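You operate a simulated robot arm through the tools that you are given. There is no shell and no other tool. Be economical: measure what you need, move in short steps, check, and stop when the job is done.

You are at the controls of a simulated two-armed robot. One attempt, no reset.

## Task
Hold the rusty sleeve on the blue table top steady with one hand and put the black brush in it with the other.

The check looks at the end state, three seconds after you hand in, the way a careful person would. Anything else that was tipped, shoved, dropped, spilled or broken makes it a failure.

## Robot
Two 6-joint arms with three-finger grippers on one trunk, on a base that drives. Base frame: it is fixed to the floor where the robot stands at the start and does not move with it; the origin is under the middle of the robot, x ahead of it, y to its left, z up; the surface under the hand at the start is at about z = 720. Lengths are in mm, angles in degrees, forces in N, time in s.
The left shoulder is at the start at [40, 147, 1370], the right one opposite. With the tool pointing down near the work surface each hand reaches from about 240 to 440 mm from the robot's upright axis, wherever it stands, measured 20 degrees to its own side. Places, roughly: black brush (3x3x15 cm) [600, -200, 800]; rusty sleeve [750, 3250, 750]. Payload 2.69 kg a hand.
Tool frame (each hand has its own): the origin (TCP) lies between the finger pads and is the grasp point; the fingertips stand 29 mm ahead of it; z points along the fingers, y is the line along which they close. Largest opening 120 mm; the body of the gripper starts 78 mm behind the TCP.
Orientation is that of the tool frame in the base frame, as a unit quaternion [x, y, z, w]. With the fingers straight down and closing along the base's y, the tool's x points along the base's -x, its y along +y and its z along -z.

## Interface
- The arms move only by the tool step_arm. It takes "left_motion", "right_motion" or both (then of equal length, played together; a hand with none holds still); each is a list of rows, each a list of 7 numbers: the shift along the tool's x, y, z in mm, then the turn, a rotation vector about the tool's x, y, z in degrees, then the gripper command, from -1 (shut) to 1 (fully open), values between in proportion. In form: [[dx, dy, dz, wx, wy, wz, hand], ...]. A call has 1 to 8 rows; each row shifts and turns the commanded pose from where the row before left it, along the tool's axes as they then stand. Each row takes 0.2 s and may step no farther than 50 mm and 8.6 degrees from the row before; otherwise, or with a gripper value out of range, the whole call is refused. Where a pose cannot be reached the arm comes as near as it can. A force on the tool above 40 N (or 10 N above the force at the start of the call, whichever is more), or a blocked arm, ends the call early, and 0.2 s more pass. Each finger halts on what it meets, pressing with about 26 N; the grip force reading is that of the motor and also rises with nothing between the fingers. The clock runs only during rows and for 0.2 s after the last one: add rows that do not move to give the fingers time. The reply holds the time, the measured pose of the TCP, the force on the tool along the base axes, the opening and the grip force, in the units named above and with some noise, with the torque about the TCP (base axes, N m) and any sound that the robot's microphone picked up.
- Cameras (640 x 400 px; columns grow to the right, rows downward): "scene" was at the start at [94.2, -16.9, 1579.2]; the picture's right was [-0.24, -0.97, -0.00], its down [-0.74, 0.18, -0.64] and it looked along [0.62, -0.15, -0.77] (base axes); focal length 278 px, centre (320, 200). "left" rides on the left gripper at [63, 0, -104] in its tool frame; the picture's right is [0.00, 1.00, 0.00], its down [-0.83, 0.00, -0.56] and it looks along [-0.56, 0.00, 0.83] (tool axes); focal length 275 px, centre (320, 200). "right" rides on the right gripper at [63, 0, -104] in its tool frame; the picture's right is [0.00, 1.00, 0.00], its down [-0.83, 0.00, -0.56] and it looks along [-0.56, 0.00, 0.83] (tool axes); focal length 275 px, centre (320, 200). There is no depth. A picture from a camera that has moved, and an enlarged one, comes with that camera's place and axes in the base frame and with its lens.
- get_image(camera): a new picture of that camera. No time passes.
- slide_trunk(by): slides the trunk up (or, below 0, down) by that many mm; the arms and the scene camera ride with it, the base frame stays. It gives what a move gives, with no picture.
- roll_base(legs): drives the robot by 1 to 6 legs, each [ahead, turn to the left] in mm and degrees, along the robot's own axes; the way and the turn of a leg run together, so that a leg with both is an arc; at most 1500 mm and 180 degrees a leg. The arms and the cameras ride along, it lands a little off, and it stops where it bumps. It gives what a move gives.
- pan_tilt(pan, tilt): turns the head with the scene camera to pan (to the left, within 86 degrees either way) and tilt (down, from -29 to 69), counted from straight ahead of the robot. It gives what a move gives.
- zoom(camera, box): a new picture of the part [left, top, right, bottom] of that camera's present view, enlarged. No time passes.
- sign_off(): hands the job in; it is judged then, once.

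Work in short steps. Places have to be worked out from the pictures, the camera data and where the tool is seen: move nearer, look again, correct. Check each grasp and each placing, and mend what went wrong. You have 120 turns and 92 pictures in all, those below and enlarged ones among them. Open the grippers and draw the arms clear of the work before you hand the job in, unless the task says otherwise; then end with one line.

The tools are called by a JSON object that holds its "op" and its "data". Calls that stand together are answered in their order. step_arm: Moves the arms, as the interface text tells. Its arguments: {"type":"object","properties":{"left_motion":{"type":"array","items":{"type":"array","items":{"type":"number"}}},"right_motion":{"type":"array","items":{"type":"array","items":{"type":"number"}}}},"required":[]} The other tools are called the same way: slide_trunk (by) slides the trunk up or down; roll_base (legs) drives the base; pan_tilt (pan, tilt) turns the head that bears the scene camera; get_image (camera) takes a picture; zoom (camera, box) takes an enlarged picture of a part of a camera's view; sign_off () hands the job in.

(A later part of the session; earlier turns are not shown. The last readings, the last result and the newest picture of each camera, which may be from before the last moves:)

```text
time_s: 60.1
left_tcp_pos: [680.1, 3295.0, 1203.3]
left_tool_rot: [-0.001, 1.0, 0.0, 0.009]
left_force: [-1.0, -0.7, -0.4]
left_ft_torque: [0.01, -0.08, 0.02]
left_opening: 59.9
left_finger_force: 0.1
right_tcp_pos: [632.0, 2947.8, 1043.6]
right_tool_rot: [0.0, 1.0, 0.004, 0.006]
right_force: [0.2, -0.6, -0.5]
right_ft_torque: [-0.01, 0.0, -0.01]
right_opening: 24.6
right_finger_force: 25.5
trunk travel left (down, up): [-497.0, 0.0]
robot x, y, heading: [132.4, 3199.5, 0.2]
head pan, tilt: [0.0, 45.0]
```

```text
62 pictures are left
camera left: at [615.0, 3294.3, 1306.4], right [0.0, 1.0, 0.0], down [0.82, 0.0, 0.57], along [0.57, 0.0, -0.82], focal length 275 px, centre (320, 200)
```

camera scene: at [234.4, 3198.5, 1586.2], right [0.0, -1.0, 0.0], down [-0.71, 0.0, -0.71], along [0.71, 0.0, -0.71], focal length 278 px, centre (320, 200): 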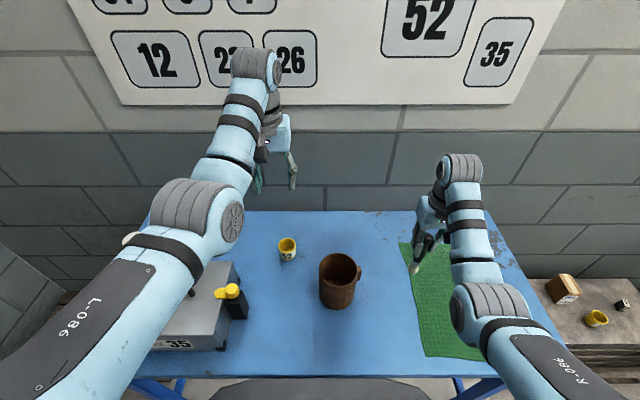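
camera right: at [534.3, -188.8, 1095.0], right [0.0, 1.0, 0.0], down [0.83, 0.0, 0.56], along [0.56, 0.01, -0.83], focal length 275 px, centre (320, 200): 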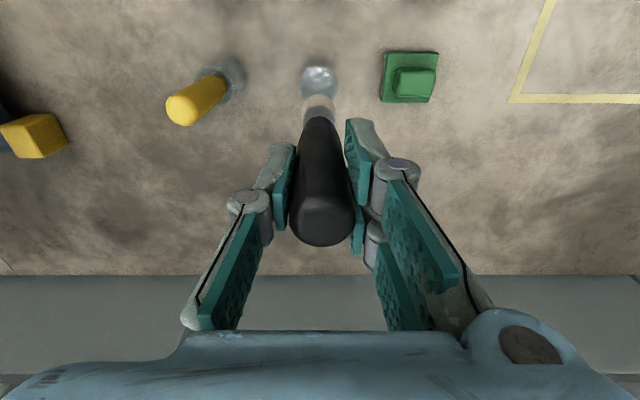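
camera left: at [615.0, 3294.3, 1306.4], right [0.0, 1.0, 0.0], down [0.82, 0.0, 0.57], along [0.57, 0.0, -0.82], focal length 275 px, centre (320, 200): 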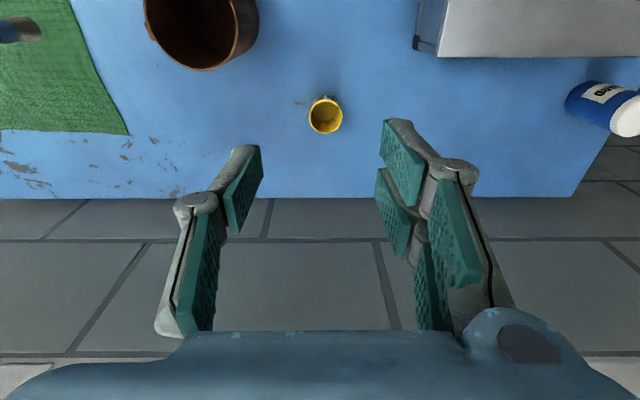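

Sleeve is at about (620,3147), rim z≈955, diameter ≈105. Plan: left hand pinches the +y rim wall while tilted 35° back toward the robot; right lowers the brush inside. I back up 30 mm for arm room, then lower and tilt the left hand.

{"op": "roll_base", "data": {"legs": [[-30, 0]]}}

{"op": "step_arm", "data": {"left_motion": [[0, -28, 40, 0, 0, 0, -0.2], [0, -27, 40, 0, 0, 0, -0.2], [0, 0, 0, 0, -7, 0, -0.2], [0, 0, 0, 0, -7, 0, -0.2], [0, 0, 0, 0, -7, 0, -0.2], [0, 0, 0, 0, -7, 0, -0.2], [0, 0, 0, 0, -7, 0, -0.2]]}}

{"op": "get_image", "data": {"camera": "left"}}

{"op": "get_image", "data": {"camera": "scene"}}

```text
time_s: 61.0
left_tcp_pos: [657.8, 3298.4, 1198.1]
left_tool_rot: [-0.001, 1.0, -0.002, 0.006]
left_force: [1.0, 0.4, -0.4]
left_ft_torque: [0.03, 0.08, 0.0]
left_opening: 59.8
left_finger_force: 0.0
right_tcp_pos: [607.3, 2949.8, 1040.7]
right_tool_rot: [0.0, 1.0, 0.002, 0.003]
right_force: [0.9, -0.1, -1.2]
right_ft_torque: [0.01, 0.11, -0.01]
right_opening: 24.3
right_finger_force: 25.9
trunk travel left (down, up): [-497.0, 0.0]
robot x, y, heading: [105.2, 3201.7, -0.1]
head pan, tilt: [0.0, 45.0]
```

```text
time_s: 62.8
left_tcp_pos: [689.0, 3313.3, 1127.5]
left_tool_rot: [-0.015, 0.946, 0.03, 0.322]
left_force: [-0.2, -0.3, -0.2]
left_ft_torque: [0.0, -0.03, 0.02]
left_opening: 48.1
left_finger_force: 0.1
left hand out of reach, approached as far as the arm can: row 5, 6, 7
right_tcp_pos: [600.1, 2949.5, 1044.9]
right_tool_rot: [0.0, 1.0, 0.003, 0.004]
right_force: [0.1, -1.0, -0.3]
right_ft_torque: [-0.01, 0.0, 0.03]
right_opening: 24.5
right_finger_force: 25.9
trunk travel left (down, up): [-497.0, 0.0]
robot x, y, heading: [105.1, 3204.7, -0.1]
head pan, tilt: [0.0, 45.0]
stopped in row 7 (left hand): the arm was blocked; the commanded pose is now the measured one
```

```text
61 pictures are left
camera left: at [575.0, 3304.8, 1171.8], right [-0.04, 1.0, 0.05], down [0.32, -0.03, 0.95], along [0.95, 0.06, -0.32], focal length 275 px, centre (320, 200)
```

left: 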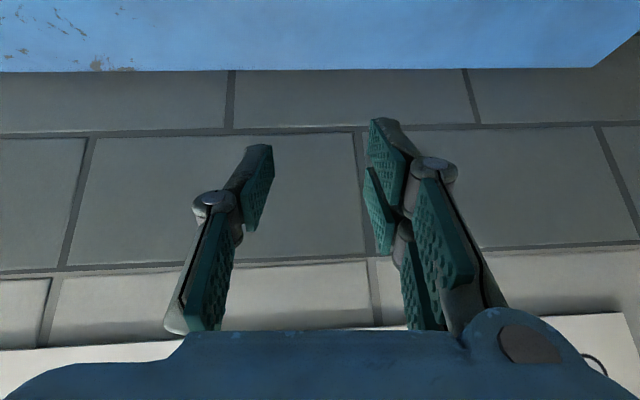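

```text
60 pictures are left
camera scene: at [204.3, 3201.4, 1586.2], right [0.0, -1.0, 0.0], down [-0.71, 0.0, -0.71], along [0.71, 0.0, -0.71], focal length 278 px, centre (320, 200)
```

scene: 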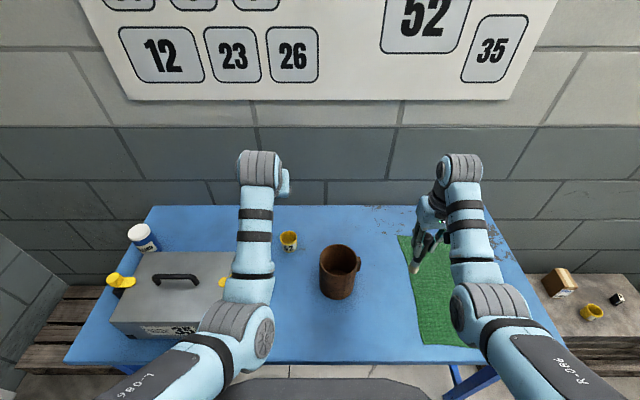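

Left hand reached ~37° tilt (then hit a limit). I move it back and sideways toward a spot above the sleeve's +y rim, still high.

{"op": "step_arm", "data": {"left_motion": [[20, -20, 5, 0, 0, 0, -0.2], [20, -20, 5, 0, 0, 0, -0.2], [20, -20, 5, 0, 0, 0, -0.2], [20, -20, 5, 0, 0, 0, -0.2], [20, -20, 0, 0, 0, 0, -0.2]]}}

{"op": "get_image", "data": {"camera": "left"}}

{"op": "get_image", "data": {"camera": "scene"}}

```text
time_s: 64.2
left_tcp_pos: [689.1, 3344.1, 1035.7]
left_tool_rot: [-0.026, 0.939, 0.082, 0.334]
left_force: [-0.1, 0.1, -0.7]
left_ft_torque: [0.01, -0.01, -0.01]
left_opening: 47.9
left_finger_force: 0.0
left hand out of reach, approached as far as the arm can: row 2, 3, 4, 5
right_tcp_pos: [601.4, 2949.4, 1044.0]
right_tool_rot: [0.0, 1.0, 0.002, 0.004]
right_force: [-0.4, -0.7, -0.8]
right_ft_torque: [-0.01, 0.01, 0.0]
right_opening: 24.6
right_finger_force: 26.0
trunk travel left (down, up): [-497.0, 0.0]
robot x, y, heading: [104.6, 3200.3, 0.1]
head pan, tilt: [0.0, 45.0]
stopped in row 5 (left hand): the arm was blocked; the commanded pose is now the measured one
```

```text
59 pictures are left
camera left: at [574.7, 3325.7, 1075.4], right [-0.1, 0.98, 0.14], down [0.3, -0.11, 0.95], along [0.95, 0.14, -0.28], focal length 275 px, centre (320, 200)
```

left: 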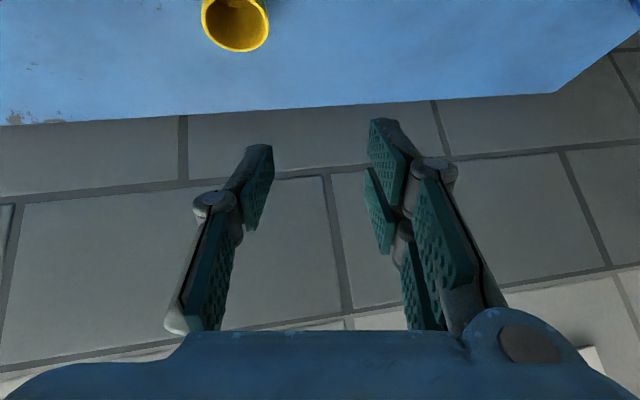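

```text
58 pictures are left
camera scene: at [205.0, 3201.6, 1586.1], right [0.0, -1.0, 0.0], down [-0.71, 0.0, -0.71], along [0.71, 0.0, -0.71], focal length 278 px, centre (320, 200)
```

scene: 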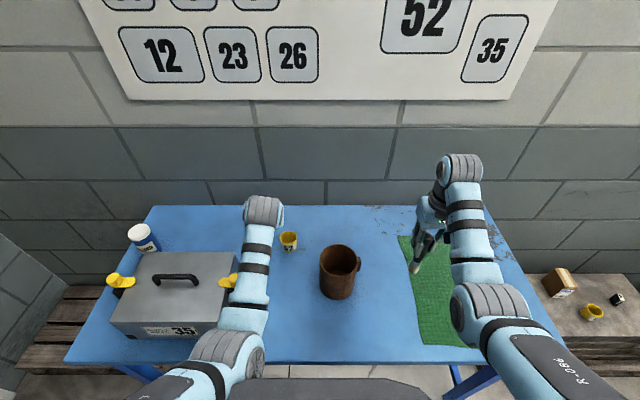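

The tilted left arm has a minimum fold distance, so I need the robot ~75 mm further to +y. I raise the left hand first, then shuffle the base sideways.

{"op": "step_arm", "data": {"left_motion": [[-15, 0, -20, 0, 0, 0, -0.2], [-15, 0, -20, 0, 0, 0, -0.2], [-15, 0, -20, 0, 0, 0, -0.2], [-15, 0, -20, 0, 0, 0, -0.2]]}}

{"op": "roll_base", "data": {"legs": [[0, -30], [-155, 0], [0, 30], [128, 0]]}}

{"op": "get_image", "data": {"camera": "scene"}}

```text
time_s: 65.2
left_tcp_pos: [686.6, 3343.8, 1131.8]
left_tool_rot: [-0.031, 0.938, 0.096, 0.332]
left_force: [0.9, 0.0, -0.2]
left_ft_torque: [-0.01, -0.01, 0.0]
left_opening: 47.7
left_finger_force: 0.0
right_tcp_pos: [601.5, 2948.8, 1044.7]
right_tool_rot: [-0.001, 1.0, 0.002, 0.005]
right_force: [-0.5, 0.9, 0.0]
right_ft_torque: [0.03, -0.02, -0.01]
right_opening: 24.5
right_finger_force: 25.3
trunk travel left (down, up): [-497.0, 0.0]
robot x, y, heading: [105.2, 3202.1, 0.0]
head pan, tilt: [0.0, 45.0]
```

```text
time_s: 70.4
left_tcp_pos: [671.4, 3424.0, 1137.7]
left_tool_rot: [-0.035, 0.936, 0.096, 0.336]
left_force: [-0.5, 0.1, 0.0]
left_ft_torque: [0.03, -0.07, 0.02]
left_opening: 48.1
left_finger_force: 0.0
right_tcp_pos: [589.7, 3030.4, 1047.9]
right_tool_rot: [-0.003, 1.0, 0.002, 0.01]
right_force: [-0.4, -0.6, -0.7]
right_ft_torque: [0.0, -0.06, 0.01]
right_opening: 24.4
right_finger_force: 25.9
trunk travel left (down, up): [-497.0, 0.0]
robot x, y, heading: [99.9, 3276.8, 0.3]
head pan, tilt: [0.0, 45.0]
```

```text
57 pictures are left
camera scene: at [186.1, 3280.0, 1587.0], right [0.01, -1.0, 0.0], down [-0.7, -0.01, -0.71], along [0.71, 0.01, -0.7], focal length 278 px, centre (320, 200)
```

scene: 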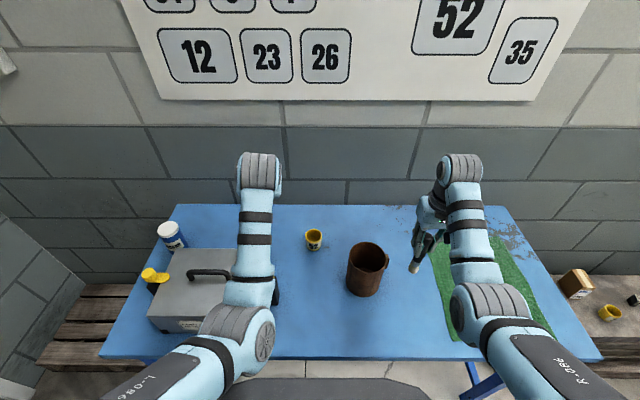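

Base is now at (100,3277). I straighten the left hand's roll and move it toward (595,3200,1040).

{"op": "step_arm", "data": {"left_motion": [[8, -26, 8, 2, 0, 0, -0.2], [8, -26, 8, 2, 0, 0, -0.2], [10, -26, 6, 2, 0, 0, -0.2], [14, -26, 4, 2, 0, 0, -0.2], [16, -26, 4, 1.5, 0, 0, -0.2], [18, -26, 0, 0, 0, 0, -0.2]]}}

{"op": "get_image", "data": {"camera": "left"}}

{"op": "get_image", "data": {"camera": "scene"}}

```text
time_s: 72.0
left_tcp_pos: [712.0, 3380.6, 1033.8]
left_tool_rot: [-0.019, 0.938, 0.055, 0.341]
left_force: [-0.4, -0.1, -0.7]
left_ft_torque: [0.04, 0.02, 0.0]
left_opening: 48.0
left_finger_force: 0.0
left hand out of reach, approached as far as the arm can: row 3, 4, 5, 6
right_tcp_pos: [599.8, 3030.4, 1044.0]
right_tool_rot: [-0.004, 1.0, 0.001, 0.005]
right_force: [0.4, 0.2, -0.8]
right_ft_torque: [0.02, 0.03, 0.01]
right_opening: 24.6
right_finger_force: 26.1
trunk travel left (down, up): [-497.0, 0.0]
robot x, y, heading: [98.7, 3277.2, 0.6]
head pan, tilt: [0.0, 45.0]
stopped in row 6 (left hand): the arm was blocked; the commanded pose is now the measured one
```

```text
56 pictures are left
camera left: at [596.7, 3368.1, 1072.7], right [-0.07, 0.99, 0.09], down [0.28, -0.07, 0.96], along [0.96, 0.09, -0.28], focal length 275 px, centre (320, 200)
```

left: 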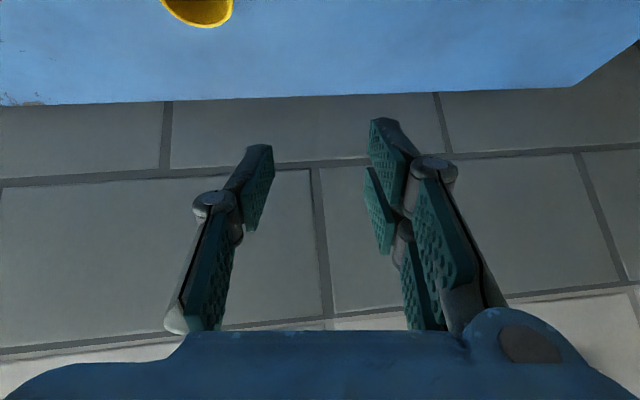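

```text
55 pictures are left
camera scene: at [200.4, 3279.8, 1586.1], right [0.01, -1.0, 0.0], down [-0.71, -0.01, -0.71], along [0.71, 0.01, -0.71], focal length 278 px, centre (320, 200)
```

scene: 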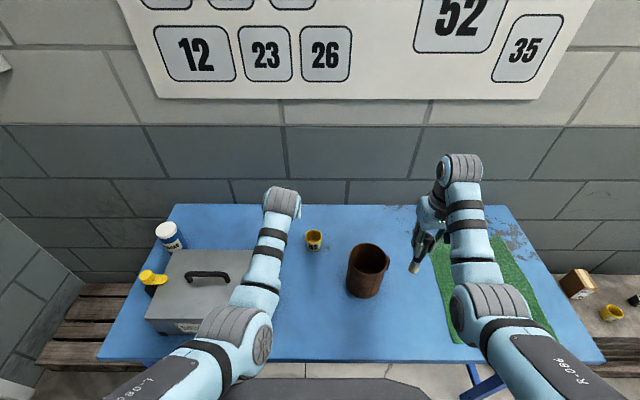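

Tilted posture doesn't fold inward, so I switch plan: left hand vertical on the +y rim, and the right will insert the brush leaning (top outward), as it would rest anyway. I untilt the left hand while drawing back.

{"op": "step_arm", "data": {"left_motion": [[10, 0, -8, 0.5, 6, 0, -0.2], [14, 0, -8, 0.5, 6, 0, -0.2], [14, 0, -6, 0.5, 6, 0, -0.2], [16, 0, -4, 0.5, 6, 0, -0.2], [18, 0, -2, 0.5, 6, 0, -0.2], [20, 0, 0, 0.5, 6, 0, -0.2], [20, -10, 0, 0, 4, 0, -0.2], [20, -20, 0, 0, 0, 0, -0.2]]}}

{"op": "get_image", "data": {"camera": "left"}}

```text
time_s: 73.8
left_tcp_pos: [582.4, 3352.2, 1024.5]
left_tool_rot: [-0.034, 0.999, 0.028, 0.007]
left_force: [-0.5, 0.5, 0.5]
left_ft_torque: [-0.01, -0.02, 0.01]
left_opening: 47.9
left_finger_force: 0.1
right_tcp_pos: [597.1, 3029.4, 1043.0]
right_tool_rot: [-0.004, 1.0, 0.002, 0.005]
right_force: [0.2, -0.6, -0.8]
right_ft_torque: [0.05, 0.03, -0.03]
right_opening: 24.5
right_finger_force: 26.3
trunk travel left (down, up): [-497.0, 0.0]
robot x, y, heading: [97.1, 3277.6, 0.1]
head pan, tilt: [0.0, 45.0]
```

```text
54 pictures are left
camera left: at [517.1, 3342.1, 1126.8], right [-0.06, 1.0, 0.05], down [0.82, 0.02, 0.57], along [0.57, 0.08, -0.82], focal length 275 px, centre (320, 200)
```

left: 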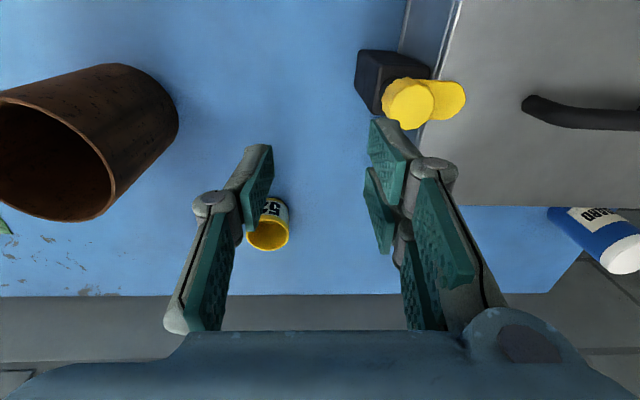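

Good view now. I correct the small yaw/roll error and move the left hand to y≈3200 above the sleeve's level.

{"op": "step_arm", "data": {"left_motion": [[5, -30, -15, 1.4, 0, 1.7, -0.2], [5, -40, -10, 1.5, 0, 1.7, -0.2], [5, -40, 0, 0, 0, 0, -0.2], [0, -40, 0, 0, 0, 0, -0.2]]}}

{"op": "get_image", "data": {"camera": "left"}}

{"op": "get_image", "data": {"camera": "scene"}}

```text
time_s: 74.8
left_tcp_pos: [614.2, 3276.0, 1031.5]
left_tool_rot: [0.006, 1.0, -0.01, 0.0]
left_force: [-0.6, 0.4, -0.2]
left_ft_torque: [0.0, 0.0, -0.03]
left_opening: 48.0
left_finger_force: 0.1
left hand out of reach, approached as far as the arm can: row 1, 2, 3, 4
right_tcp_pos: [597.7, 3029.9, 1044.0]
right_tool_rot: [-0.003, 1.0, 0.001, 0.004]
right_force: [0.4, 0.0, 0.1]
right_ft_torque: [-0.02, -0.01, 0.04]
right_opening: 24.1
right_finger_force: 26.1
trunk travel left (down, up): [-497.0, 0.0]
robot x, y, heading: [99.3, 3274.3, 0.5]
head pan, tilt: [0.0, 45.0]
```

```text
53 pictures are left
camera left: at [551.5, 3278.5, 1136.1], right [0.01, 1.0, -0.02], down [0.83, 0.0, 0.56], along [0.56, -0.02, -0.83], focal length 275 px, centre (320, 200)
```

left: 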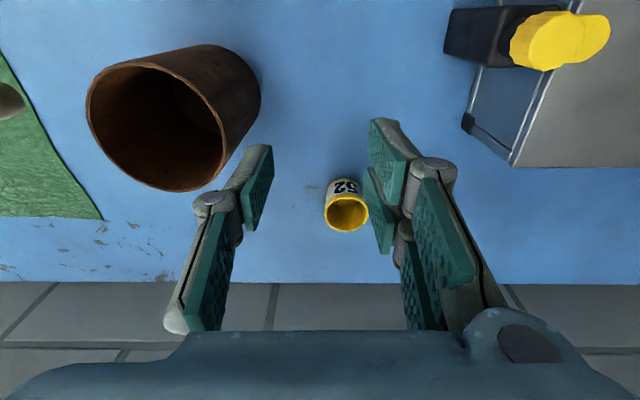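

```text
52 pictures are left
camera scene: at [200.0, 3280.0, 1586.1], right [0.01, -1.0, 0.0], down [-0.71, -0.01, -0.71], along [0.71, 0.01, -0.71], focal length 278 px, centre (320, 200)
```

scene: 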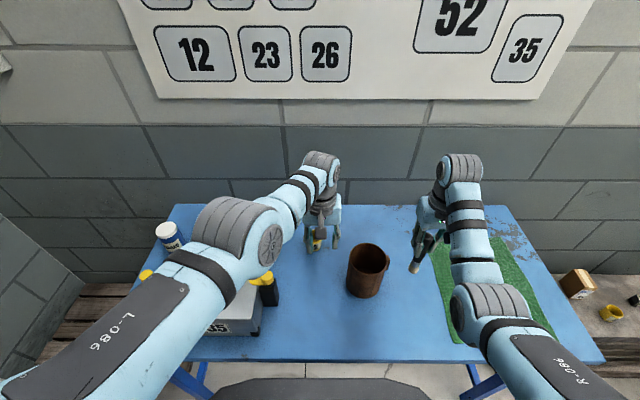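

The shoulder limits inward reach (~17°), so better: left hand yawed 90° and leaning outward (+y), pinching the near (-x) rim wall. Triangulated rim center ≈ (626,3154,938), diameter ≈ 97. Zoom for details.

{"op": "zoom", "data": {"camera": "left", "box": [70, 30, 280, 210]}}

{"op": "zoom", "data": {"camera": "scene", "box": [320, 220, 440, 310]}}

```text
2.22 times, centred on (175, 120) of left
camera zoom: at [551.5, 3278.5, 1136.1], right [0.01, 1.0, -0.02], down [0.83, 0.0, 0.56], along [0.56, -0.02, -0.83], focal length 612 px, centre (642, 378)
```

zoom: 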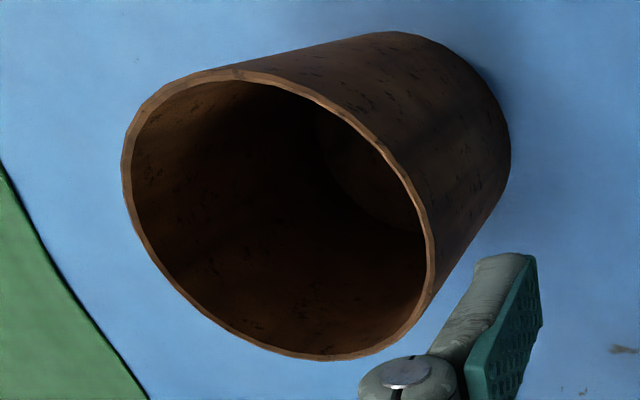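

```text
4.44 times, centred on (380, 265) of scene
camera zoom: at [200.0, 3280.0, 1586.1], right [0.01, -1.0, 0.0], down [-0.71, -0.01, -0.71], along [0.71, 0.01, -0.71], focal length 1236 px, centre (53, -89)
```

zoom: 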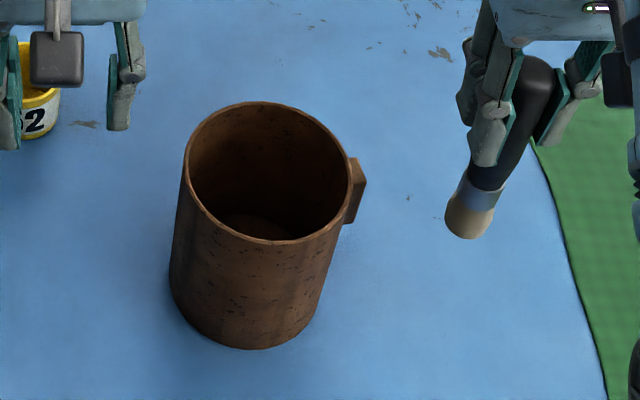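

Rim now refined: center (627,3152), z≈935, R≈51, thin wall. I yaw the left hand 90° in place (camera toward +y).

{"op": "step_arm", "data": {"left_motion": [[0, 5, 0, 0, 0, 8.5, -0.2], [0, 5, 0, 0, 0, 8.5, -0.2], [0, 5, 0, 0, 0, 8.5, -0.2], [0, 5, 0, 0, 0, 8.5, -0.2], [0, 0, 0, 0, 0, 8.5, -0.2], [0, 0, 0, 0, 0, 8.5, -0.2]]}}

```text
time_s: 76.2
left_tcp_pos: [620.5, 3294.1, 1033.2]
left_tool_rot: [0.437, 0.9, -0.008, 0.001]
left_force: [0.5, 1.3, -0.1]
left_ft_torque: [0.02, -0.02, -0.01]
left_opening: 47.8
left_finger_force: 0.0
right_tcp_pos: [597.6, 3029.6, 1043.4]
right_tool_rot: [-0.004, 1.0, 0.002, 0.004]
right_force: [-0.4, 0.3, -0.2]
right_ft_torque: [0.0, 0.01, -0.01]
right_opening: 24.5
right_finger_force: 26.4
trunk travel left (down, up): [-497.0, 0.0]
robot x, y, heading: [99.6, 3282.1, 0.3]
head pan, tilt: [0.0, 45.0]
```

Yaw works. Finish it and start leaning.

{"op": "step_arm", "data": {"left_motion": [[0, 0, 0, 0, 0, 7.7, -0.2], [0, 0, 0, 0, 0, 7.7, -0.2], [0, 0, 0, 0, 0, 7.7, -0.2], [0, 0, 0, 0, 0, 7.7, -0.2], [0, 0, 0, 0, 0, 7.7, -0.2], [0, 0, 0, 0, -8, 0, -0.2], [0, 0, 0, 0, -8, 0, -0.2], [0, 0, 0, 0, -8, 0, -0.2]]}}

{"op": "get_image", "data": {"camera": "left"}}

{"op": "get_image", "data": {"camera": "scene"}}

```text
time_s: 78.0
left_tcp_pos: [638.7, 3290.3, 1027.1]
left_tool_rot: [0.691, 0.69, -0.154, 0.153]
left_force: [0.5, 0.3, -0.5]
left_ft_torque: [0.02, 0.01, 0.01]
left_opening: 48.2
left_finger_force: 0.1
left hand out of reach, approached as far as the arm can: row 6, 7, 8
right_tcp_pos: [597.8, 3030.3, 1043.5]
right_tool_rot: [-0.003, 1.0, 0.002, 0.005]
right_force: [0.2, 0.2, -0.3]
right_ft_torque: [0.02, 0.02, -0.02]
right_opening: 24.3
right_finger_force: 25.9
trunk travel left (down, up): [-497.0, 0.0]
robot x, y, heading: [94.6, 3276.1, 0.3]
head pan, tilt: [0.0, 45.0]
```

```text
49 pictures are left
camera left: at [639.9, 3391.0, 1095.4], right [1.0, -0.01, 0.0], down [0.0, -0.52, 0.86], along [-0.01, -0.86, -0.52], focal length 275 px, centre (320, 200)
```

left: 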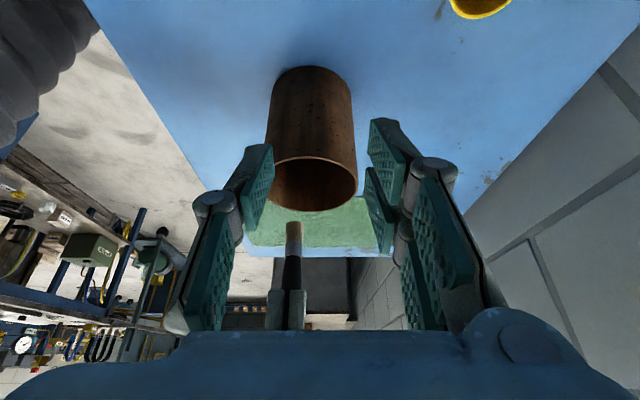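

```text
48 pictures are left
camera scene: at [200.0, 3280.5, 1586.1], right [0.01, -1.0, 0.0], down [-0.71, -0.01, -0.71], along [0.71, 0.0, -0.71], focal length 278 px, centre (320, 200)
```

scene: 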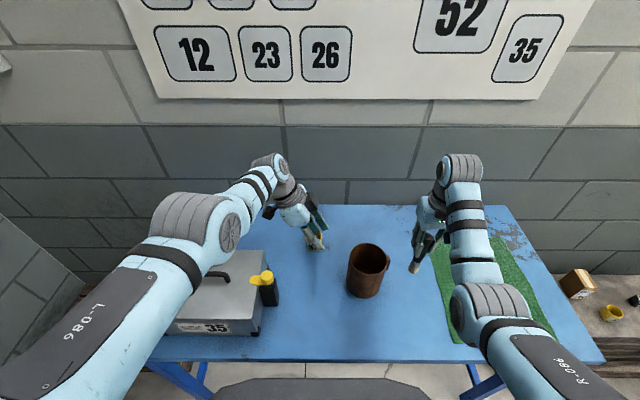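

Excellent view; rim confirmed at about (629,3152,932). I drive 25 mm ahead for the right arm's reach, then finish the left lean to 40° and move to a pre-grasp offset from the near (-x) rim wall.

{"op": "roll_base", "data": {"legs": [[25, 0]]}}

{"op": "step_arm", "data": {"left_motion": [[0, -20, 0, 0, -7.5, 0, -0.2], [0, -20, 0, 0, -7.5, 0, -0.2], [-10, -20, 15, 0, 0, 0, -0.2], [-15, -20, 15, 0, 0, 0, -0.2]]}}

{"op": "get_image", "data": {"camera": "left"}}

{"op": "get_image", "data": {"camera": "scene"}}

```text
time_s: 78.8
left_tcp_pos: [659.6, 3290.9, 1029.5]
left_tool_rot: [0.691, 0.69, -0.153, 0.153]
left_force: [-0.7, 0.1, 0.0]
left_ft_torque: [0.02, -0.05, 0.04]
left_opening: 47.8
left_finger_force: 0.1
right_tcp_pos: [619.3, 3030.3, 1046.4]
right_tool_rot: [-0.003, 1.0, 0.002, 0.006]
right_force: [-0.7, 0.1, -0.2]
right_ft_torque: [-0.01, -0.05, 0.0]
right_opening: 24.6
right_finger_force: 26.0
trunk travel left (down, up): [-497.0, 0.0]
robot x, y, heading: [124.3, 3277.1, 0.2]
head pan, tilt: [0.0, 45.0]
```

```text
time_s: 79.8
left_tcp_pos: [644.0, 3240.9, 998.7]
left_tool_rot: [0.665, 0.665, -0.243, 0.238]
left_force: [0.6, 0.3, 0.1]
left_ft_torque: [0.0, 0.04, 0.01]
left_opening: 48.0
left_finger_force: 0.1
left hand out of reach, approached as far as the arm can: row 1, 2, 3, 4
right_tcp_pos: [623.1, 3029.1, 1043.7]
right_tool_rot: [-0.003, 1.0, 0.002, 0.004]
right_force: [0.4, -0.2, 1.0]
right_ft_torque: [0.05, 0.03, -0.03]
right_opening: 24.4
right_finger_force: 26.2
trunk travel left (down, up): [-497.0, 0.0]
robot x, y, heading: [122.9, 3278.1, 0.8]
head pan, tilt: [0.0, 45.0]
```

```text
47 pictures are left
camera left: at [644.3, 3354.8, 1039.5], right [1.0, -0.01, 0.0], down [0.0, -0.28, 0.96], along [-0.01, -0.96, -0.28], focal length 275 px, centre (320, 200)
```

left: 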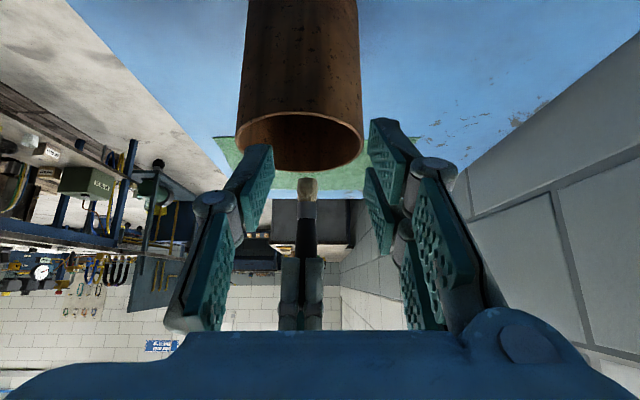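

```text
46 pictures are left
camera scene: at [225.5, 3277.6, 1586.1], right [0.01, -1.0, 0.0], down [-0.71, 0.0, -0.71], along [0.71, 0.01, -0.71], focal length 278 px, centre (320, 200)
```

scene: 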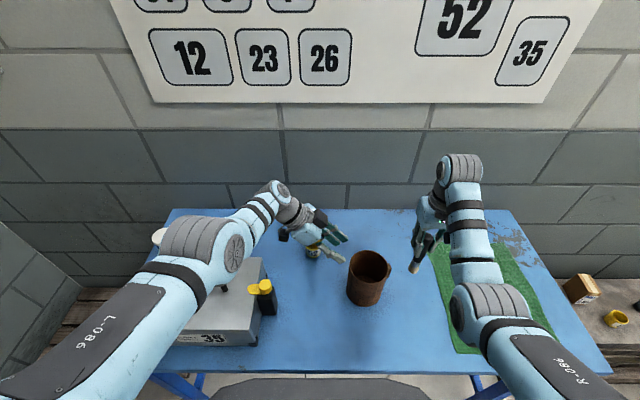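

The x shift was only partly reached. I test pure −x motion with small steps to learn the limit.

{"op": "step_arm", "data": {"left_motion": [[0, -15, 0, 0, 0, 0, -0.2], [0, -15, 0, 0, 0, 0, -0.2]]}}

```text
time_s: 80.4
left_tcp_pos: [641.2, 3239.0, 995.1]
left_tool_rot: [0.665, 0.665, -0.242, 0.239]
left_force: [0.2, -0.1, 0.5]
left_ft_torque: [-0.04, -0.02, -0.02]
left_opening: 47.9
left_finger_force: 0.0
left hand out of reach, approached as far as the arm can: row 1, 2
right_tcp_pos: [622.8, 3030.9, 1044.5]
right_tool_rot: [-0.003, 1.0, 0.002, 0.005]
right_force: [0.9, -0.1, -1.3]
right_ft_torque: [0.02, 0.04, 0.0]
right_opening: 24.7
right_finger_force: 26.2
trunk travel left (down, up): [-497.0, 0.0]
robot x, y, heading: [125.4, 3276.1, 0.3]
head pan, tilt: [0.0, 45.0]
```

Lower positions allow smaller x, so I'll come in diagonally with a wider opening (90 mm): first to about (603,3195,965).

{"op": "step_arm", "data": {"left_motion": [[-5, -13, 20, 0, 0, 0, 0.5], [-5, -13, 20, 0, 0, 0, 0.5], [-5, -13, 14, 0, 0, 0, 0.5]]}}

{"op": "get_image", "data": {"camera": "left"}}

{"op": "zoom", "data": {"camera": "scene", "box": [260, 170, 460, 320]}}

```text
time_s: 81.2
left_tcp_pos: [609.1, 3191.0, 957.8]
left_tool_rot: [0.665, 0.664, -0.243, 0.24]
left_force: [1.7, 0.5, 2.4]
left_ft_torque: [0.01, -0.18, 0.05]
left_opening: 92.2
left_finger_force: 1.2
left hand out of reach, approached as far as the arm can: row 1, 3
right_tcp_pos: [621.3, 3030.3, 1043.5]
right_tool_rot: [-0.003, 1.0, 0.002, 0.004]
right_force: [0.0, -0.2, -0.8]
right_ft_torque: [0.02, -0.01, -0.02]
right_opening: 24.1
right_finger_force: 25.7
trunk travel left (down, up): [-497.0, 0.0]
robot x, y, heading: [124.0, 3277.5, 0.5]
head pan, tilt: [0.0, 45.0]
```

```text
45 pictures are left
camera left: at [609.0, 3305.7, 997.5], right [1.0, -0.01, 0.0], down [0.0, -0.28, 0.96], along [-0.01, -0.96, -0.28], focal length 275 px, centre (320, 200)
```

left: 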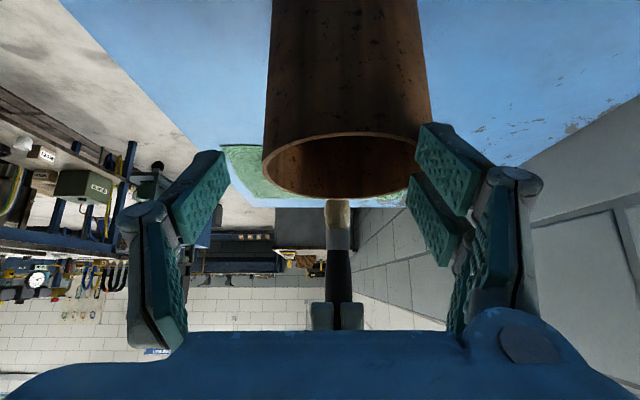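

```text
2.67 times, centred on (360, 245) of scene
camera zoom: at [224.1, 3280.0, 1586.2], right [0.01, -1.0, 0.0], down [-0.71, -0.01, -0.71], along [0.71, 0.01, -0.71], focal length 742 px, centre (213, 80)
```

zoom: 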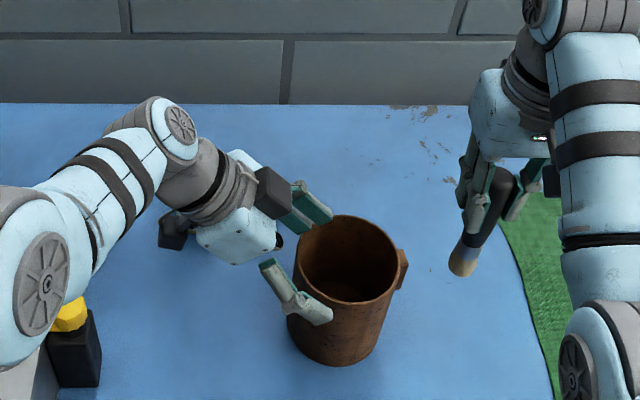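

A slight contact (2.4 N) probably from the +x finger at the rim. I back off 15 mm, narrow to 66 mm, and look.

{"op": "step_arm", "data": {"left_motion": [[0, 0, -15, 0, 0, 0, 0.5], [0, 0, 0, 0, 0, 0, 0.1]]}}

{"op": "step_arm", "data": {"left_motion": [[0, -8, 3, 0, 0, 0, 0.1], [0, -8, 3, 0, 0, 0, 0.1]]}}

{"op": "get_image", "data": {"camera": "left"}}

```text
time_s: 81.8
left_tcp_pos: [616.4, 3197.4, 966.2]
left_tool_rot: [0.665, 0.664, -0.243, 0.24]
left_force: [-1.1, -1.0, -0.4]
left_ft_torque: [0.0, -0.01, 0.03]
left_opening: 65.8
left_finger_force: 0.0
left hand out of reach, approached as far as the arm can: row 1
right_tcp_pos: [622.1, 3030.2, 1043.2]
right_tool_rot: [-0.003, 1.0, 0.001, 0.005]
right_force: [-0.9, -0.3, -0.2]
right_ft_torque: [0.02, 0.0, 0.01]
right_opening: 24.7
right_finger_force: 26.6
trunk travel left (down, up): [-497.0, 0.0]
robot x, y, heading: [122.1, 3276.6, 0.4]
head pan, tilt: [0.0, 45.0]
```

```text
time_s: 82.4
left_tcp_pos: [608.6, 3193.3, 957.0]
left_tool_rot: [0.665, 0.664, -0.243, 0.24]
left_force: [1.4, 2.8, 5.4]
left_ft_torque: [-0.03, -0.29, 0.13]
left_opening: 68.6
left_finger_force: 1.4
left hand out of reach, approached as far as the arm can: row 1, 2
right_tcp_pos: [622.6, 3029.7, 1043.5]
right_tool_rot: [-0.003, 1.0, 0.001, 0.004]
right_force: [-0.5, 0.0, -0.7]
right_ft_torque: [0.0, 0.01, 0.01]
right_opening: 24.7
right_finger_force: 26.0
trunk travel left (down, up): [-497.0, 0.0]
robot x, y, heading: [121.3, 3278.1, 0.5]
head pan, tilt: [0.0, 45.0]
```

```text
43 pictures are left
camera left: at [608.8, 3307.1, 996.7], right [1.0, -0.01, 0.0], down [0.0, -0.28, 0.96], along [-0.01, -0.96, -0.28], focal length 275 px, centre (320, 200)
```

left: 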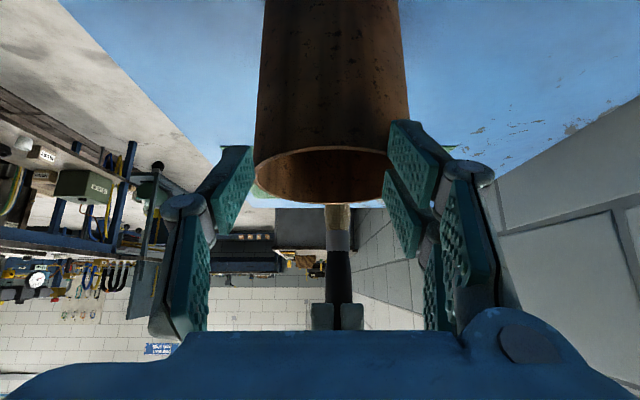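

Geometry check of the pads shows the fingers are ~40 mm wide, so the low edge touched the +y rim. I retreat up-and-out and re-station the base slightly back and right so the near wall is reachable.

{"op": "step_arm", "data": {"left_motion": [[0, 0, -25, 0, 0, 0, 0.1], [0, 0, -30, 0, 0, 0, 0.1], [0, 0, -30, 0, 0, 0, 0.1], [0, 0, -30, 0, 0, 0, 0.1]]}}

{"op": "get_image", "data": {"camera": "scene"}}

```text
time_s: 83.4
left_tcp_pos: [655.8, 3253.6, 1025.4]
left_tool_rot: [0.665, 0.664, -0.244, 0.239]
left_force: [-0.5, -0.5, -0.4]
left_ft_torque: [-0.03, 0.01, 0.0]
left_opening: 66.0
left_finger_force: 0.0
left hand out of reach, approached as far as the arm can: row 1, 2, 3, 4
right_tcp_pos: [623.2, 3030.4, 1043.5]
right_tool_rot: [-0.004, 1.0, 0.001, 0.004]
right_force: [0.2, 0.1, -0.2]
right_ft_torque: [-0.02, 0.02, 0.03]
right_opening: 24.5
right_finger_force: 26.4
trunk travel left (down, up): [-497.0, 0.0]
robot x, y, heading: [122.9, 3278.2, 0.3]
head pan, tilt: [0.0, 45.0]
```

```text
42 pictures are left
camera scene: at [225.0, 3280.3, 1586.1], right [0.01, -1.0, 0.0], down [-0.71, -0.01, -0.71], along [0.71, 0.01, -0.71], focal length 278 px, centre (320, 200)
```

scene: 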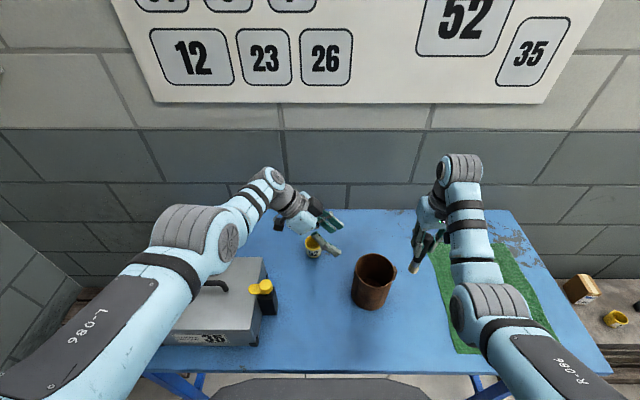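

Sleeve slid ~12 mm toward −y, still upright. I re-station the base: back, angle right, ahead, angle left.

{"op": "roll_base", "data": {"legs": [[-100, 0], [0, -20], [115, 0], [0, 20], [-25, 0]]}}

{"op": "get_image", "data": {"camera": "left"}}

{"op": "get_image", "data": {"camera": "scene"}}

```text
time_s: 87.9
left_tcp_pos: [643.0, 3218.4, 1024.3]
left_tool_rot: [0.662, 0.668, -0.244, 0.238]
left_force: [1.0, 0.4, -0.1]
left_ft_torque: [-0.01, 0.0, -0.01]
left_opening: 66.2
left_finger_force: 0.0
right_tcp_pos: [613.3, 2996.4, 1041.5]
right_tool_rot: [-0.008, 1.0, 0.002, 0.002]
right_force: [0.7, 0.2, -1.8]
right_ft_torque: [0.0, 0.04, -0.02]
right_opening: 24.5
right_finger_force: 25.9
trunk travel left (down, up): [-497.0, 0.0]
robot x, y, heading: [109.2, 3234.9, 0.9]
head pan, tilt: [0.0, 45.0]
```

```text
41 pictures are left
camera left: at [643.0, 3333.6, 1063.5], right [1.0, 0.0, -0.01], down [0.01, -0.28, 0.96], along [0.0, -0.96, -0.28], focal length 275 px, centre (320, 200)
```

left: 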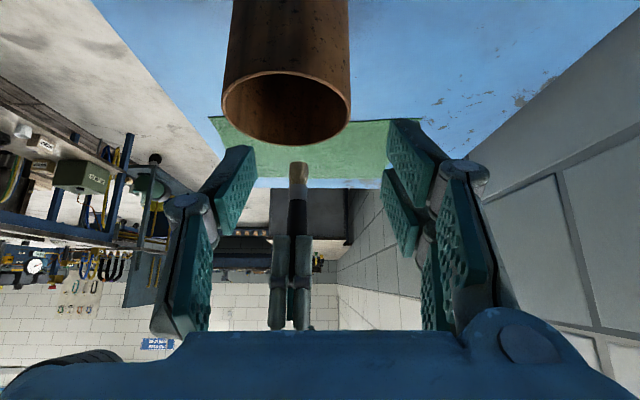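

```text
40 pictures are left
camera scene: at [214.4, 3243.0, 1585.7], right [0.02, -1.0, 0.0], down [-0.71, -0.01, -0.7], along [0.7, 0.01, -0.71], focal length 278 px, centre (320, 200)
```

scene: 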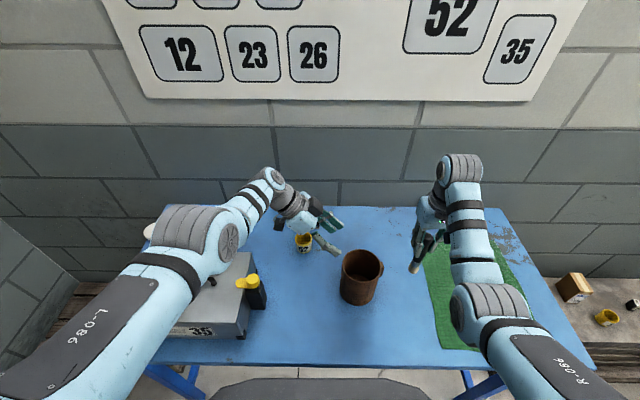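

Rim is now at about (617,3142,932). To ease the fold limit I'll yaw the left hand 20° further so it pinches the wall slightly toward (−x,+y), combining with the move above it.

{"op": "step_arm", "data": {"left_motion": [[-8, -10, 10, 4.3, 0, 5.1, 0.1], [-10, -12, 14, 4.3, 0, 5.1, 0.1], [-16, -12, 18, 4.3, 0, 5.1, 0.1], [-16, -13, 18, 0, 0, 0, 0.1]]}}

{"op": "get_image", "data": {"camera": "left"}}

```text
time_s: 88.9
left_tcp_pos: [559.5, 3167.5, 1013.6]
left_tool_rot: [0.768, 0.542, -0.28, 0.194]
left_force: [-0.7, -0.4, 0.1]
left_ft_torque: [0.0, -0.04, 0.01]
left_opening: 65.9
left_finger_force: 0.1
left hand out of reach, approached as far as the arm can: row 1, 2, 3
right_tcp_pos: [607.8, 2994.7, 1043.9]
right_tool_rot: [-0.008, 1.0, 0.003, 0.005]
right_force: [0.6, 0.2, 0.4]
right_ft_torque: [0.02, -0.01, -0.03]
right_opening: 24.3
right_finger_force: 26.1
trunk travel left (down, up): [-497.0, 0.0]
robot x, y, heading: [107.0, 3238.9, 0.9]
head pan, tilt: [0.0, 45.0]
```

```text
39 pictures are left
camera left: at [599.0, 3275.5, 1053.4], right [0.94, -0.34, 0.0], down [-0.09, -0.26, 0.96], along [-0.33, -0.9, -0.28], focal length 275 px, centre (320, 200)
```

left: 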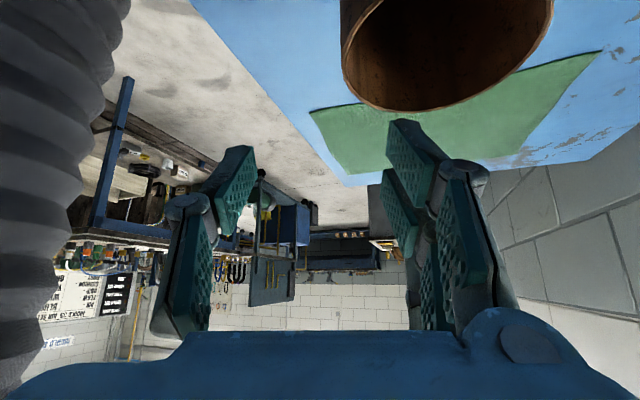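

Left hand now hangs right above the near wall (wall seen at ≈(569,3160)). I center on the wall and descend ~66 mm.

{"op": "step_arm", "data": {"left_motion": [[5, 8, 6, 0, 0, 0, 0.1], [9, 7, 11, 0, 0, 0, 0.1], [9, 0, 11, 0, 0, 0, 0.1]]}}

{"op": "get_image", "data": {"camera": "left"}}

{"op": "zoom", "data": {"camera": "scene", "box": [260, 170, 460, 320]}}

```text
time_s: 89.7
left_tcp_pos: [562.9, 3173.2, 987.3]
left_tool_rot: [0.767, 0.542, -0.281, 0.195]
left_force: [-0.7, 0.3, 0.7]
left_ft_torque: [0.02, 0.02, 0.0]
left_opening: 65.8
left_finger_force: 0.1
left hand out of reach, approached as far as the arm can: row 2, 3
right_tcp_pos: [607.6, 2996.4, 1043.7]
right_tool_rot: [-0.009, 1.0, 0.002, 0.004]
right_force: [0.3, -0.4, -1.3]
right_ft_torque: [0.0, 0.02, -0.01]
right_opening: 24.3
right_finger_force: 26.2
trunk travel left (down, up): [-497.0, 0.0]
robot x, y, heading: [105.9, 3236.8, 0.9]
head pan, tilt: [0.0, 45.0]
```

```text
38 pictures are left
camera left: at [602.2, 3280.3, 1026.6], right [0.94, -0.34, 0.0], down [-0.09, -0.26, 0.96], along [-0.33, -0.9, -0.28], focal length 275 px, centre (320, 200)
```

left: 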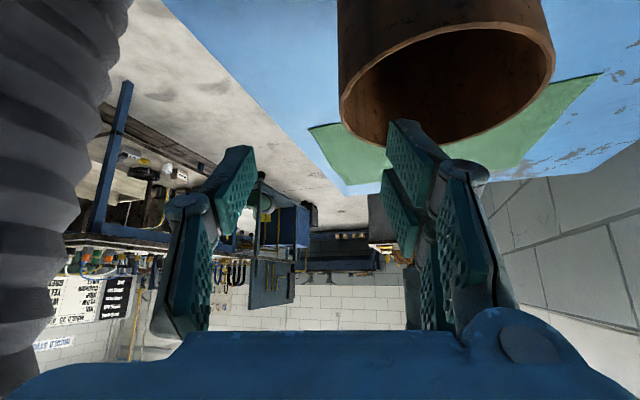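

```text
2.67 times, centred on (360, 245) of scene
camera zoom: at [207.4, 3241.8, 1586.2], right [0.02, -1.0, 0.0], down [-0.71, -0.01, -0.71], along [0.71, 0.01, -0.71], focal length 742 px, centre (213, 80)
```

zoom: 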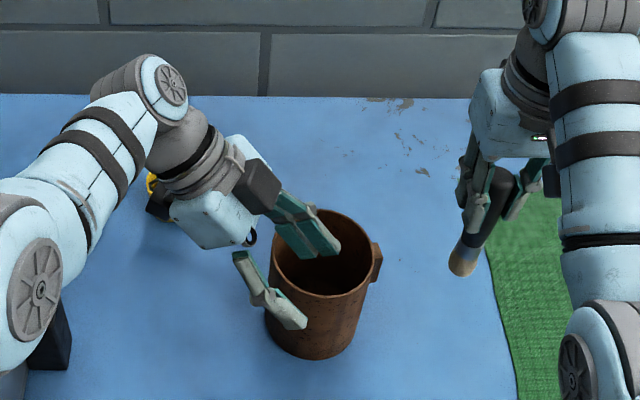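

The arm resists moving further inward, but base and trunk can act as fine actuators: ~13 mm ahead and ~1.2° right brings the open fingers astride the wall; then I lower with the trunk.

{"op": "roll_base", "data": {"legs": [[13, -1.2]]}}

{"op": "get_image", "data": {"camera": "left"}}

{"op": "zoom", "data": {"camera": "scene", "box": [260, 170, 460, 320]}}

```text
time_s: 90.5
left_tcp_pos: [573.3, 3164.7, 988.2]
left_tool_rot: [0.773, 0.534, -0.282, 0.193]
left_force: [0.1, 0.8, -0.1]
left_ft_torque: [-0.03, -0.05, 0.04]
left_opening: 66.2
left_finger_force: 0.0
right_tcp_pos: [613.7, 2986.3, 1045.6]
right_tool_rot: [0.003, 1.0, 0.002, 0.007]
right_force: [-0.7, 0.3, -0.4]
right_ft_torque: [-0.01, -0.05, -0.01]
right_opening: 24.7
right_finger_force: 25.4
trunk travel left (down, up): [-497.0, 0.0]
robot x, y, heading: [121.2, 3235.6, -0.4]
head pan, tilt: [0.0, 45.0]
```

```text
36 pictures are left
camera left: at [613.9, 3270.5, 1027.7], right [0.93, -0.36, 0.0], down [-0.1, -0.26, 0.96], along [-0.35, -0.9, -0.28], focal length 275 px, centre (320, 200)
```

left: 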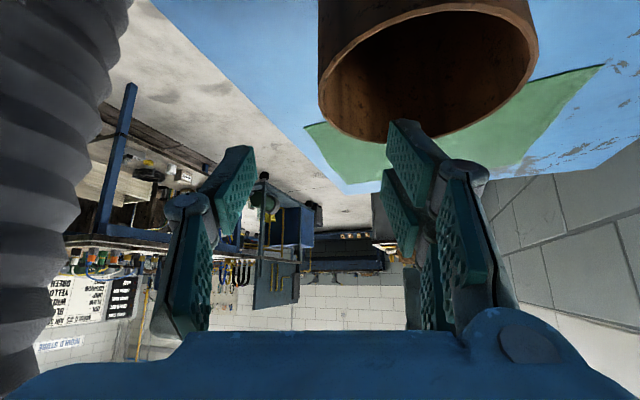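

```text
2.67 times, centred on (360, 245) of scene
camera zoom: at [217.2, 3240.4, 1586.4], right [0.0, -1.0, 0.0], down [-0.71, 0.0, -0.71], along [0.71, 0.0, -0.71], focal length 742 px, centre (213, 80)
```

zoom: 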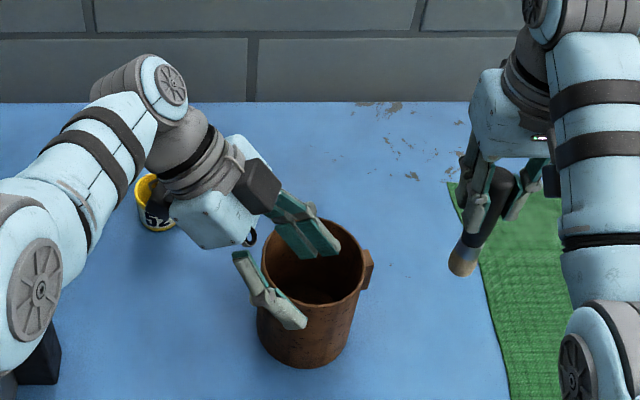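

The wall's tangent edge lines up with the mid-plane between fingers (col ~319). I lower the trunk by 40 mm.

{"op": "slide_trunk", "data": {"by": -40}}

{"op": "get_image", "data": {"camera": "left"}}

{"op": "zoom", "data": {"camera": "scene", "box": [260, 170, 460, 320]}}

```text
time_s: 91.3
left_tcp_pos: [574.1, 3163.3, 947.9]
left_tool_rot: [0.773, 0.534, -0.283, 0.191]
left_force: [1.2, -0.8, 0.1]
left_ft_torque: [0.03, 0.0, -0.01]
left_opening: 66.3
left_finger_force: 0.0
right_tcp_pos: [616.9, 2985.9, 1004.0]
right_tool_rot: [0.002, 1.0, 0.001, 0.004]
right_force: [0.0, 0.0, -0.9]
right_ft_torque: [0.0, 0.0, 0.0]
right_opening: 24.5
right_finger_force: 25.6
trunk travel left (down, up): [-457.0, 40.0]
robot x, y, heading: [122.3, 3242.2, -0.4]
head pan, tilt: [0.0, 45.0]
```

```text
34 pictures are left
camera left: at [616.0, 3270.1, 987.4], right [0.93, -0.36, 0.0], down [-0.1, -0.26, 0.96], along [-0.35, -0.9, -0.28], focal length 275 px, centre (320, 200)
```

left: 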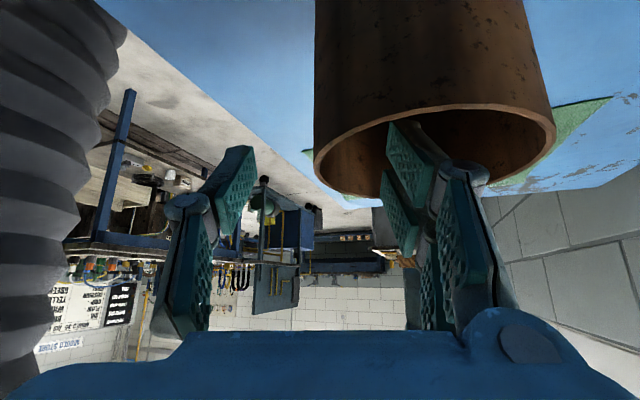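

```text
2.67 times, centred on (360, 245) of scene
camera zoom: at [220.5, 3239.8, 1547.0], right [0.0, -1.0, 0.0], down [-0.71, 0.0, -0.71], along [0.71, 0.0, -0.71], focal length 742 px, centre (213, 80)
```

zoom: 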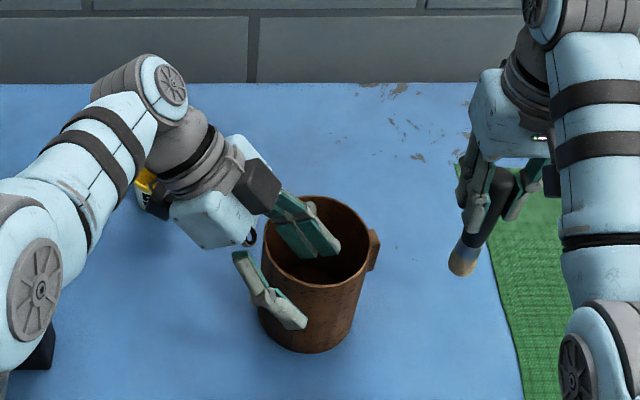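

Inner finger is inside the sleeve, outer outside, no force. Before pinching, I bring the right hand up and lean it 15°, to verify it reaches above the sleeve.

{"op": "step_arm", "data": {"right_motion": [[0, 0, -25, -5, 0, 0, -1], [0, 0, -27, -5, 0, 0, -1], [0, 0, -27, -5, 0, 0, -1], [-2, 30, 5, 0, 0, 0, -1], [-2, 30, 8, 0, 0, 0, -1]]}}

{"op": "get_image", "data": {"right": "right", "camera": "right"}}

{"op": "get_image", "data": {"camera": "scene"}}

```text
time_s: 92.5
left_tcp_pos: [574.4, 3165.0, 948.2]
left_tool_rot: [0.773, 0.533, -0.285, 0.192]
left_force: [0.5, -0.1, 1.2]
left_ft_torque: [0.0, 0.0, 0.02]
left_opening: 66.3
left_finger_force: 0.0
right_tcp_pos: [651.8, 3037.7, 1068.6]
right_tool_rot: [0.002, 0.991, 0.133, 0.004]
right_force: [0.1, 0.8, 0.7]
right_ft_torque: [-0.05, 0.03, 0.03]
right_opening: 24.6
right_finger_force: 26.4
right hand out of reach, approached as far as the arm can: row 1, 2, 3, 4
trunk travel left (down, up): [-457.0, 40.0]
robot x, y, heading: [118.6, 3241.5, -0.1]
head pan, tilt: [0.0, 45.0]
```

```text
32 pictures are left
camera right: at [587.7, 3012.0, 1168.4], right [0.0, 0.96, 0.26], down [0.83, -0.15, 0.54], along [0.56, 0.22, -0.8], focal length 275 px, centre (320, 200)
```

right: 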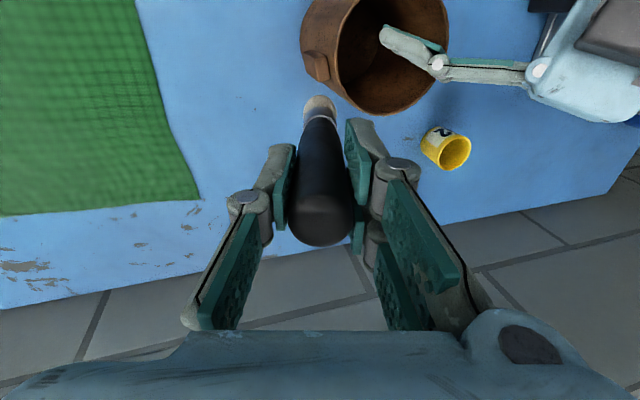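

```text
31 pictures are left
camera scene: at [221.5, 3242.2, 1547.3], right [0.0, -1.0, 0.0], down [-0.71, 0.0, -0.71], along [0.71, 0.0, -0.71], focal length 278 px, centre (320, 200)
```

scene: 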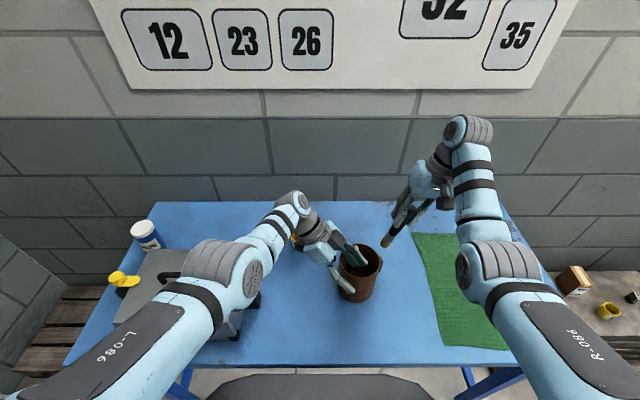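

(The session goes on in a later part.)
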